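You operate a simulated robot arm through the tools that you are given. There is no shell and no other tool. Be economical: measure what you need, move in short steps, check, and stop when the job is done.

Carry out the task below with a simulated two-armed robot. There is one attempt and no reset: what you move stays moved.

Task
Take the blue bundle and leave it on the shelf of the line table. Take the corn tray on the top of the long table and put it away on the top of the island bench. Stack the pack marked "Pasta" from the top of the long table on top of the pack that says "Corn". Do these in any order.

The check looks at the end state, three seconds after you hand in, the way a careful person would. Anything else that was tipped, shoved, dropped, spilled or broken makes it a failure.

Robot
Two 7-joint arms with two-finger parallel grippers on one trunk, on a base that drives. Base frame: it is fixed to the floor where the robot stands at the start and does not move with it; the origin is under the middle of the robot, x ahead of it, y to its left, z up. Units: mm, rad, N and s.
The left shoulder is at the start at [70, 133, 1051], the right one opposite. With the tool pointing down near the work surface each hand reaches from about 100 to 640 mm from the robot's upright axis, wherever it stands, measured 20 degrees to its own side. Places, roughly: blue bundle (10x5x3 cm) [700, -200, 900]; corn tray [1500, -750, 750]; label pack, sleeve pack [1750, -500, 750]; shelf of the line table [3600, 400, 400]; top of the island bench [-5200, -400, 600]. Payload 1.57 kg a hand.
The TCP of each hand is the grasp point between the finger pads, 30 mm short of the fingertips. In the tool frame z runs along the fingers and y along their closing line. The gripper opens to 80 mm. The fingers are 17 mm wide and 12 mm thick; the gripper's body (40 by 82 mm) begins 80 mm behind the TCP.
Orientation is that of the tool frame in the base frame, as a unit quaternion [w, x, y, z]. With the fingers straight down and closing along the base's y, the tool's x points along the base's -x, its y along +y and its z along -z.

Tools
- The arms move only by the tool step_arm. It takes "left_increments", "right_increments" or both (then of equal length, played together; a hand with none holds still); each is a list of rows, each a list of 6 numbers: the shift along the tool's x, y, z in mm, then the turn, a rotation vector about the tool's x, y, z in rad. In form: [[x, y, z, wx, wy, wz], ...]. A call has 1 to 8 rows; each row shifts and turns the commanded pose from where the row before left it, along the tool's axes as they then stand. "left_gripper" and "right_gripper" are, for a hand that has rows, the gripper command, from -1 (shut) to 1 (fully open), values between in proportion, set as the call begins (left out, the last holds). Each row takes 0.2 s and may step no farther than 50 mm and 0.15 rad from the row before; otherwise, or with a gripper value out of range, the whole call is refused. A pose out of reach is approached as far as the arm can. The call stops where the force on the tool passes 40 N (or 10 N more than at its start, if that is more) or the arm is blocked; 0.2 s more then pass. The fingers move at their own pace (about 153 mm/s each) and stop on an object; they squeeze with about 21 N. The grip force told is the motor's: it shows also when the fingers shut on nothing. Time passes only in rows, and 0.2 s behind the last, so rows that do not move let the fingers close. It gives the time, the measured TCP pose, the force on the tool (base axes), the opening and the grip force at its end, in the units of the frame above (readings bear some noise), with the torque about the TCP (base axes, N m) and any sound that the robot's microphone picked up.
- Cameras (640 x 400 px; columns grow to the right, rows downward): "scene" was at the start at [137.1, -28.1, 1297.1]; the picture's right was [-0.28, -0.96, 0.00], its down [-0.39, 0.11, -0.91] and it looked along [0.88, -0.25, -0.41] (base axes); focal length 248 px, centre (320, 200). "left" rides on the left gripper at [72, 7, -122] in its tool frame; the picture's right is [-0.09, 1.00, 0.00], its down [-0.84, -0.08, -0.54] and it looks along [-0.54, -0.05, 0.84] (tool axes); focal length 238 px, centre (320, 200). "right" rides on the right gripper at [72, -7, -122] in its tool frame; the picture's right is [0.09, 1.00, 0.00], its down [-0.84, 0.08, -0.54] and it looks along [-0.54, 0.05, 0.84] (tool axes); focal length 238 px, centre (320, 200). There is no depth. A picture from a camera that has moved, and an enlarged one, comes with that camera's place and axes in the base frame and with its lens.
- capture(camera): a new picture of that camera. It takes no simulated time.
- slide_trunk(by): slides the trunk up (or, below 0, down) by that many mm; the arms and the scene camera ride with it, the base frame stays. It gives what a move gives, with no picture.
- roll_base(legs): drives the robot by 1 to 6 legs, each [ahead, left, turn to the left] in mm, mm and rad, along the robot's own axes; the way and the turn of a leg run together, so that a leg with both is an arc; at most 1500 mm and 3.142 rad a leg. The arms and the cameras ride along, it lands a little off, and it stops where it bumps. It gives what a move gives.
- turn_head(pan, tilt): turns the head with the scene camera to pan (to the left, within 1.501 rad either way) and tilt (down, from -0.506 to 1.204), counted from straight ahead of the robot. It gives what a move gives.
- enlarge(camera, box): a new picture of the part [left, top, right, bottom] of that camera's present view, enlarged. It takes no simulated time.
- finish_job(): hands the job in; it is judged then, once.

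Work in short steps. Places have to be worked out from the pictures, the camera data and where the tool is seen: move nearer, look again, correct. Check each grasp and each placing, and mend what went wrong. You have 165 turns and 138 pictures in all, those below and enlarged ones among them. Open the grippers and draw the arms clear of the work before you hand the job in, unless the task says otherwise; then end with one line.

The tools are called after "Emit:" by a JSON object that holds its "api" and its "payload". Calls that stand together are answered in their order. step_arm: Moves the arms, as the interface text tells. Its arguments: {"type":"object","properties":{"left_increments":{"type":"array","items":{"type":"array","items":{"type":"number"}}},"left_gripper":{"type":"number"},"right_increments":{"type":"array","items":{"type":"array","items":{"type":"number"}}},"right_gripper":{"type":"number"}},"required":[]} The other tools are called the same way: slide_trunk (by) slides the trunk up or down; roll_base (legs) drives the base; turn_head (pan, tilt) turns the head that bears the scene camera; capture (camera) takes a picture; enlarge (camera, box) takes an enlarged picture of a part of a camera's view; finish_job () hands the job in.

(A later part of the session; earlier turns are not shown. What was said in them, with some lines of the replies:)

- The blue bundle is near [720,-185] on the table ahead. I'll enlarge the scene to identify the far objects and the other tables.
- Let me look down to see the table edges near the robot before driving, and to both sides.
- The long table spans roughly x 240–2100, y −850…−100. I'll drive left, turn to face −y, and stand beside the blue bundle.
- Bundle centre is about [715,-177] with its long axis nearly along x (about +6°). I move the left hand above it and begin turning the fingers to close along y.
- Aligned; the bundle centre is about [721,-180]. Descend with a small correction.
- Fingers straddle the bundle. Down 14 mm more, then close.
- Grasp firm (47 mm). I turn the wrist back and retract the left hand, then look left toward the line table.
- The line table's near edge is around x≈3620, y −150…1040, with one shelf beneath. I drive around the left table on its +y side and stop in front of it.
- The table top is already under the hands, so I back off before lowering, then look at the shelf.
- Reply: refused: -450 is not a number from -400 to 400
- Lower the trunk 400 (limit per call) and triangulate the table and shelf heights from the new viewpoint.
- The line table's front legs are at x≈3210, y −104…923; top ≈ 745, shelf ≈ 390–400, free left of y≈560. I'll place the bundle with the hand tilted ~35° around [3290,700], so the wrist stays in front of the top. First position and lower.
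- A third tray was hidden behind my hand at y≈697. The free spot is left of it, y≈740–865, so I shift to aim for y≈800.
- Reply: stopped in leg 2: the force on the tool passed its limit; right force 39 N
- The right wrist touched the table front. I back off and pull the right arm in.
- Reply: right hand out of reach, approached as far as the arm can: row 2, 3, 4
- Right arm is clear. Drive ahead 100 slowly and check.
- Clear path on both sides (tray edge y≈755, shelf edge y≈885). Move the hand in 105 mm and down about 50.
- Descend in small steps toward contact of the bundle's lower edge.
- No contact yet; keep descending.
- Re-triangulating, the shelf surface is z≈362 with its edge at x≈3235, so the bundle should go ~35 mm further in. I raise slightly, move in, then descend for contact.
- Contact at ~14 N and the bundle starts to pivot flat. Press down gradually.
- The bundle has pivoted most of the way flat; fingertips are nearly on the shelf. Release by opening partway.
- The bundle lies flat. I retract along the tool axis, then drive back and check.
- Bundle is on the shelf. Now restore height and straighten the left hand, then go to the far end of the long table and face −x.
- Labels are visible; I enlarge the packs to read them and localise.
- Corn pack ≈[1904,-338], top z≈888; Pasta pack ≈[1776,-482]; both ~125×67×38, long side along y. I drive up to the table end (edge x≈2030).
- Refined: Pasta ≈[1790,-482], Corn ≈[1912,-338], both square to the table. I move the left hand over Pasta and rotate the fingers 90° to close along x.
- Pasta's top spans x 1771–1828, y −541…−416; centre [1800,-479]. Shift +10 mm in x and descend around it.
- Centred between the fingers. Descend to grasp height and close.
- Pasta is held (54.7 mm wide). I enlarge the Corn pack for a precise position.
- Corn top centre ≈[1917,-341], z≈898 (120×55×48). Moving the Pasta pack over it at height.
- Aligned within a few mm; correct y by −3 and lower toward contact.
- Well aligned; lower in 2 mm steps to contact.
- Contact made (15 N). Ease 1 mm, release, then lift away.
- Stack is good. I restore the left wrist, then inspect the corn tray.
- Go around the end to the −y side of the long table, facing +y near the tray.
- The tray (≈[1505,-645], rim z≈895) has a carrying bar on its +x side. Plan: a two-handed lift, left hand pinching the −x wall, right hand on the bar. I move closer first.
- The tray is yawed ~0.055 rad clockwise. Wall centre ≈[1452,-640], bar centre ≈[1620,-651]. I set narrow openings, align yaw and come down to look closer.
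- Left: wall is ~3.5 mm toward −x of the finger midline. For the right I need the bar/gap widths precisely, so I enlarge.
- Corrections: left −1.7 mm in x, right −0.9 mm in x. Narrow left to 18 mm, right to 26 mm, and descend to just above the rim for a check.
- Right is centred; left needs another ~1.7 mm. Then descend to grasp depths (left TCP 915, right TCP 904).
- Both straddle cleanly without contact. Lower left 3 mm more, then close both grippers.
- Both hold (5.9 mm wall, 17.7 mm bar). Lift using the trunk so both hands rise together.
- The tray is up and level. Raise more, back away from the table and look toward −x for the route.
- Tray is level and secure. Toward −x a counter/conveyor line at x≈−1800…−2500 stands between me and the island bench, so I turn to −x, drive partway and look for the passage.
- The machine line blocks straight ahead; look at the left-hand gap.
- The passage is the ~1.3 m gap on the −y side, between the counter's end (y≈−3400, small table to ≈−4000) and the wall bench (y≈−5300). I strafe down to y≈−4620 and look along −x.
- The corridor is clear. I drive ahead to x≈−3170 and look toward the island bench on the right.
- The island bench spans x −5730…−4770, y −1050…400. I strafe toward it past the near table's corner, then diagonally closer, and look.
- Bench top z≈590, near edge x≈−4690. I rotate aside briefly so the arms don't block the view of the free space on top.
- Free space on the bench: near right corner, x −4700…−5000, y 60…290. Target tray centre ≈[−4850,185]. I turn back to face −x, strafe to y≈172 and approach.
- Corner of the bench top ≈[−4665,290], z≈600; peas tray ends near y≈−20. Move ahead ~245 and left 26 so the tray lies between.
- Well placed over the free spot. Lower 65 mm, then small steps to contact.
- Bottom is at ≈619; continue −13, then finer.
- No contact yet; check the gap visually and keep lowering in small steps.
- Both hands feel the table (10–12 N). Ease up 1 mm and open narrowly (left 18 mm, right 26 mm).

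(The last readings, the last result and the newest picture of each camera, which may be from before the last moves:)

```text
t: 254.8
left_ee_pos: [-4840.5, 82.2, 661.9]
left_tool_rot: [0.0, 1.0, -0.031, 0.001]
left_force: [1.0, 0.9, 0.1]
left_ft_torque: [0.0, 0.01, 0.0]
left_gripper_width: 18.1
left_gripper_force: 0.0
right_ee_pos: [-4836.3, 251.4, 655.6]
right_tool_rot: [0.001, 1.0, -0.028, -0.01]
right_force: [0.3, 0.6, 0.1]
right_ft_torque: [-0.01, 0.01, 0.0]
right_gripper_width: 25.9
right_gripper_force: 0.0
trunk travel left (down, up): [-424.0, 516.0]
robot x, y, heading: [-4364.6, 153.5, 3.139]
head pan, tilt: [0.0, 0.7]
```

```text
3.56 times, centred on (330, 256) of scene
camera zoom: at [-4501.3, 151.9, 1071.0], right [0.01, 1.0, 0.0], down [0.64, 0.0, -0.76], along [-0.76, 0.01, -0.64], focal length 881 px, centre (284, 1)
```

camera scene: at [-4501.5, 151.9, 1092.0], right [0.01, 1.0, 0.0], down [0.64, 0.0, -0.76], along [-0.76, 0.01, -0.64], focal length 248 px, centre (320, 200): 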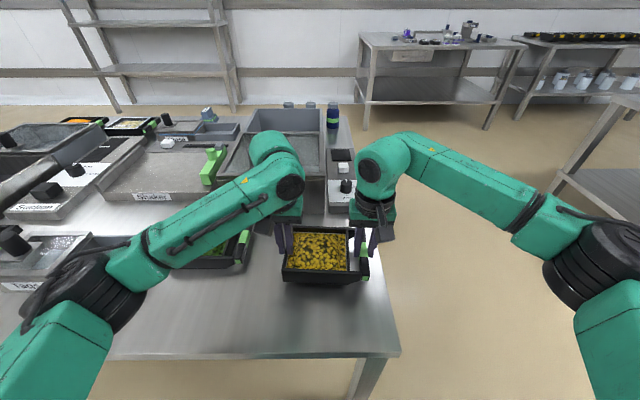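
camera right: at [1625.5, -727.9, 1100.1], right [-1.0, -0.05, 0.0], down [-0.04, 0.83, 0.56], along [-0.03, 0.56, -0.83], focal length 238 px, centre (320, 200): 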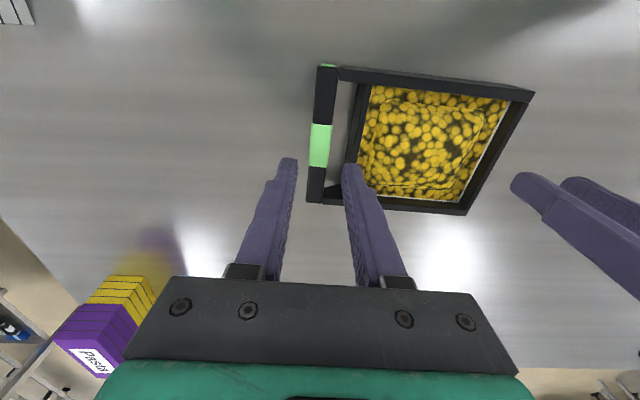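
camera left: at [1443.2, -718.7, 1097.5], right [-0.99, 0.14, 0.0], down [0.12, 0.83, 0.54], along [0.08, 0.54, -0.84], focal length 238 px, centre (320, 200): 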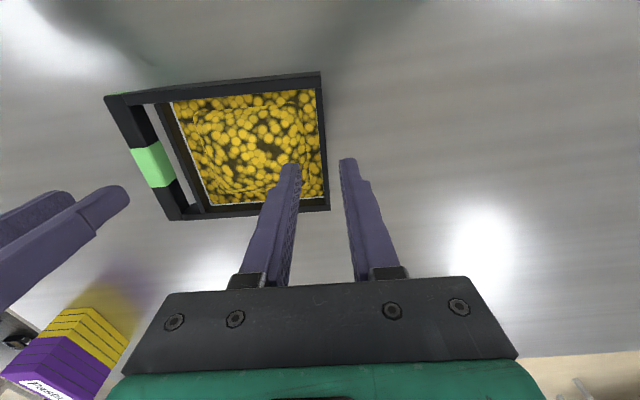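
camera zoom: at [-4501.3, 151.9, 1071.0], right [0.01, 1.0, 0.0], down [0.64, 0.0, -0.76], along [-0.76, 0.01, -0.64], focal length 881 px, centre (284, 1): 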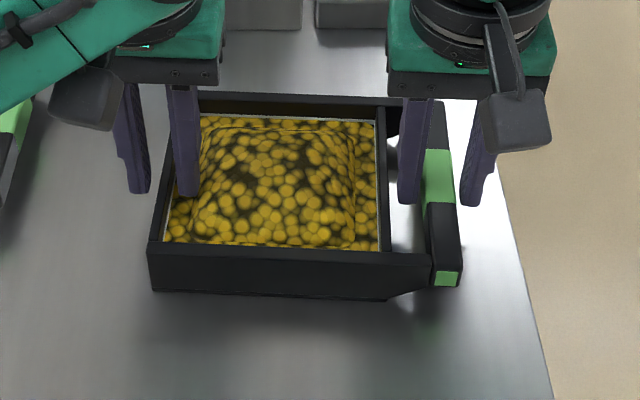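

Released with no residual force. Raise both hands with the trunk straight up and back off, then inspect.

Emit:
{"api": "slide_trunk", "payload": {"by": 60}}

Emit:
{"api": "slide_trunk", "payload": {"by": 240}}

Emit:
{"api": "roll_base", "payload": {"legs": [[-550, 0, 0]]}}

Emit:
{"api": "capture", "payload": {"camera": "scene"}}

```text
t: 255.8
left_ee_pos: [-4841.8, 82.8, 722.3]
left_tool_rot: [0.0, 1.0, -0.031, 0.001]
left_force: [-0.7, -0.3, 0.5]
left_ft_torque: [-0.01, 0.03, 0.01]
left_gripper_width: 18.0
left_gripper_force: 0.2
right_ee_pos: [-4837.4, 252.1, 714.6]
right_tool_rot: [0.001, 1.0, -0.028, -0.009]
right_force: [-0.4, -0.2, 0.7]
right_ft_torque: [0.0, 0.0, -0.01]
right_gripper_width: 26.2
right_gripper_force: 0.1
trunk travel left (down, up): [-484.0, 456.0]
robot x, y, heading: [-4361.8, 154.0, 3.136]
head pan, tilt: [0.0, 0.7]
```

```text
t: 258.4
left_ee_pos: [-4841.5, 83.4, 961.1]
left_tool_rot: [0.0, 1.0, -0.031, 0.0]
left_force: [0.3, -0.3, -0.4]
left_ft_torque: [0.04, 0.01, 0.02]
left_gripper_width: 18.2
left_gripper_force: 0.1
right_ee_pos: [-4836.6, 251.6, 956.5]
right_tool_rot: [0.001, 1.0, -0.027, -0.009]
right_force: [1.1, -0.3, 0.0]
right_ft_torque: [0.02, 0.02, -0.01]
right_gripper_width: 26.0
right_gripper_force: 0.1
trunk travel left (down, up): [-724.0, 216.0]
robot x, y, heading: [-4363.6, 154.3, 3.137]
head pan, tilt: [0.0, 0.7]
```

```text
t: 261.6
left_ee_pos: [-4281.9, 80.8, 962.2]
left_tool_rot: [-0.001, 0.999, -0.036, 0.001]
left_force: [0.0, -0.5, -0.7]
left_ft_torque: [0.01, 0.0, -0.01]
left_gripper_width: 18.0
left_gripper_force: 0.1
right_ee_pos: [-4275.7, 251.3, 954.7]
right_tool_rot: [0.001, 0.999, -0.033, -0.01]
right_force: [0.6, 0.8, -0.2]
right_ft_torque: [0.0, -0.01, 0.04]
right_gripper_width: 26.2
right_gripper_force: 0.1
trunk travel left (down, up): [-724.0, 216.0]
robot x, y, heading: [-3802.4, 148.2, 3.123]
head pan, tilt: [0.0, 0.7]
```

```text
56 pictures are left
camera scene: at [-3941.4, 146.2, 1371.0], right [0.02, 1.0, 0.0], down [0.64, -0.01, -0.76], along [-0.76, 0.01, -0.64], focal length 248 px, centre (320, 200)
```

scene: 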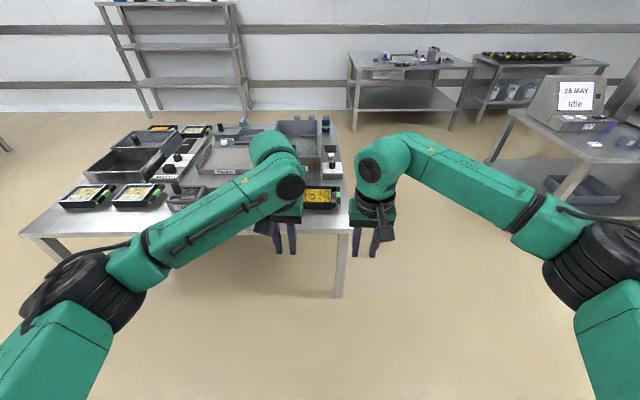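

The tray stands on the bench and everything else there is untouched. I open the grippers fully and hand in.

Emit:
{"api": "step_arm", "payload": {"left_increments": [[0, 0, 0, 0, 0, 0], [0, 0, 0, 0, 0, 0]], "right_increments": [[0, 0, 0, 0, 0, 0], [0, 0, 0, 0, 0, 0]], "left_gripper": 1, "right_gripper": 1}}

Emit:
{"api": "finish_job", "payload": {}}

```text
t: 262.2
left_ee_pos: [-4280.0, 81.5, 961.7]
left_tool_rot: [0.0, 0.999, -0.037, 0.001]
left_force: [0.1, 0.7, -0.1]
left_ft_torque: [-0.03, 0.01, -0.01]
left_gripper_width: 80.0
left_gripper_force: 0.1
right_ee_pos: [-4274.4, 249.1, 955.2]
right_tool_rot: [0.001, 0.999, -0.033, -0.01]
right_force: [-0.2, -0.3, -0.5]
right_ft_torque: [0.01, 0.01, 0.04]
right_gripper_width: 79.9
right_gripper_force: 0.0
trunk travel left (down, up): [-724.0, 216.0]
robot x, y, heading: [-3800.2, 149.5, 3.123]
head pan, tilt: [0.0, 0.7]
```

```text
The job is handed in.
```

All three tasks are done and handed in: the blue bundle is on the line table's shelf, the Pasta pack is stacked on the Corn pack, and the corn tray is on the island bench; my right wrist bumped the line table's front once at about 39 N, and nothing looked moved in the pictures afterwards.
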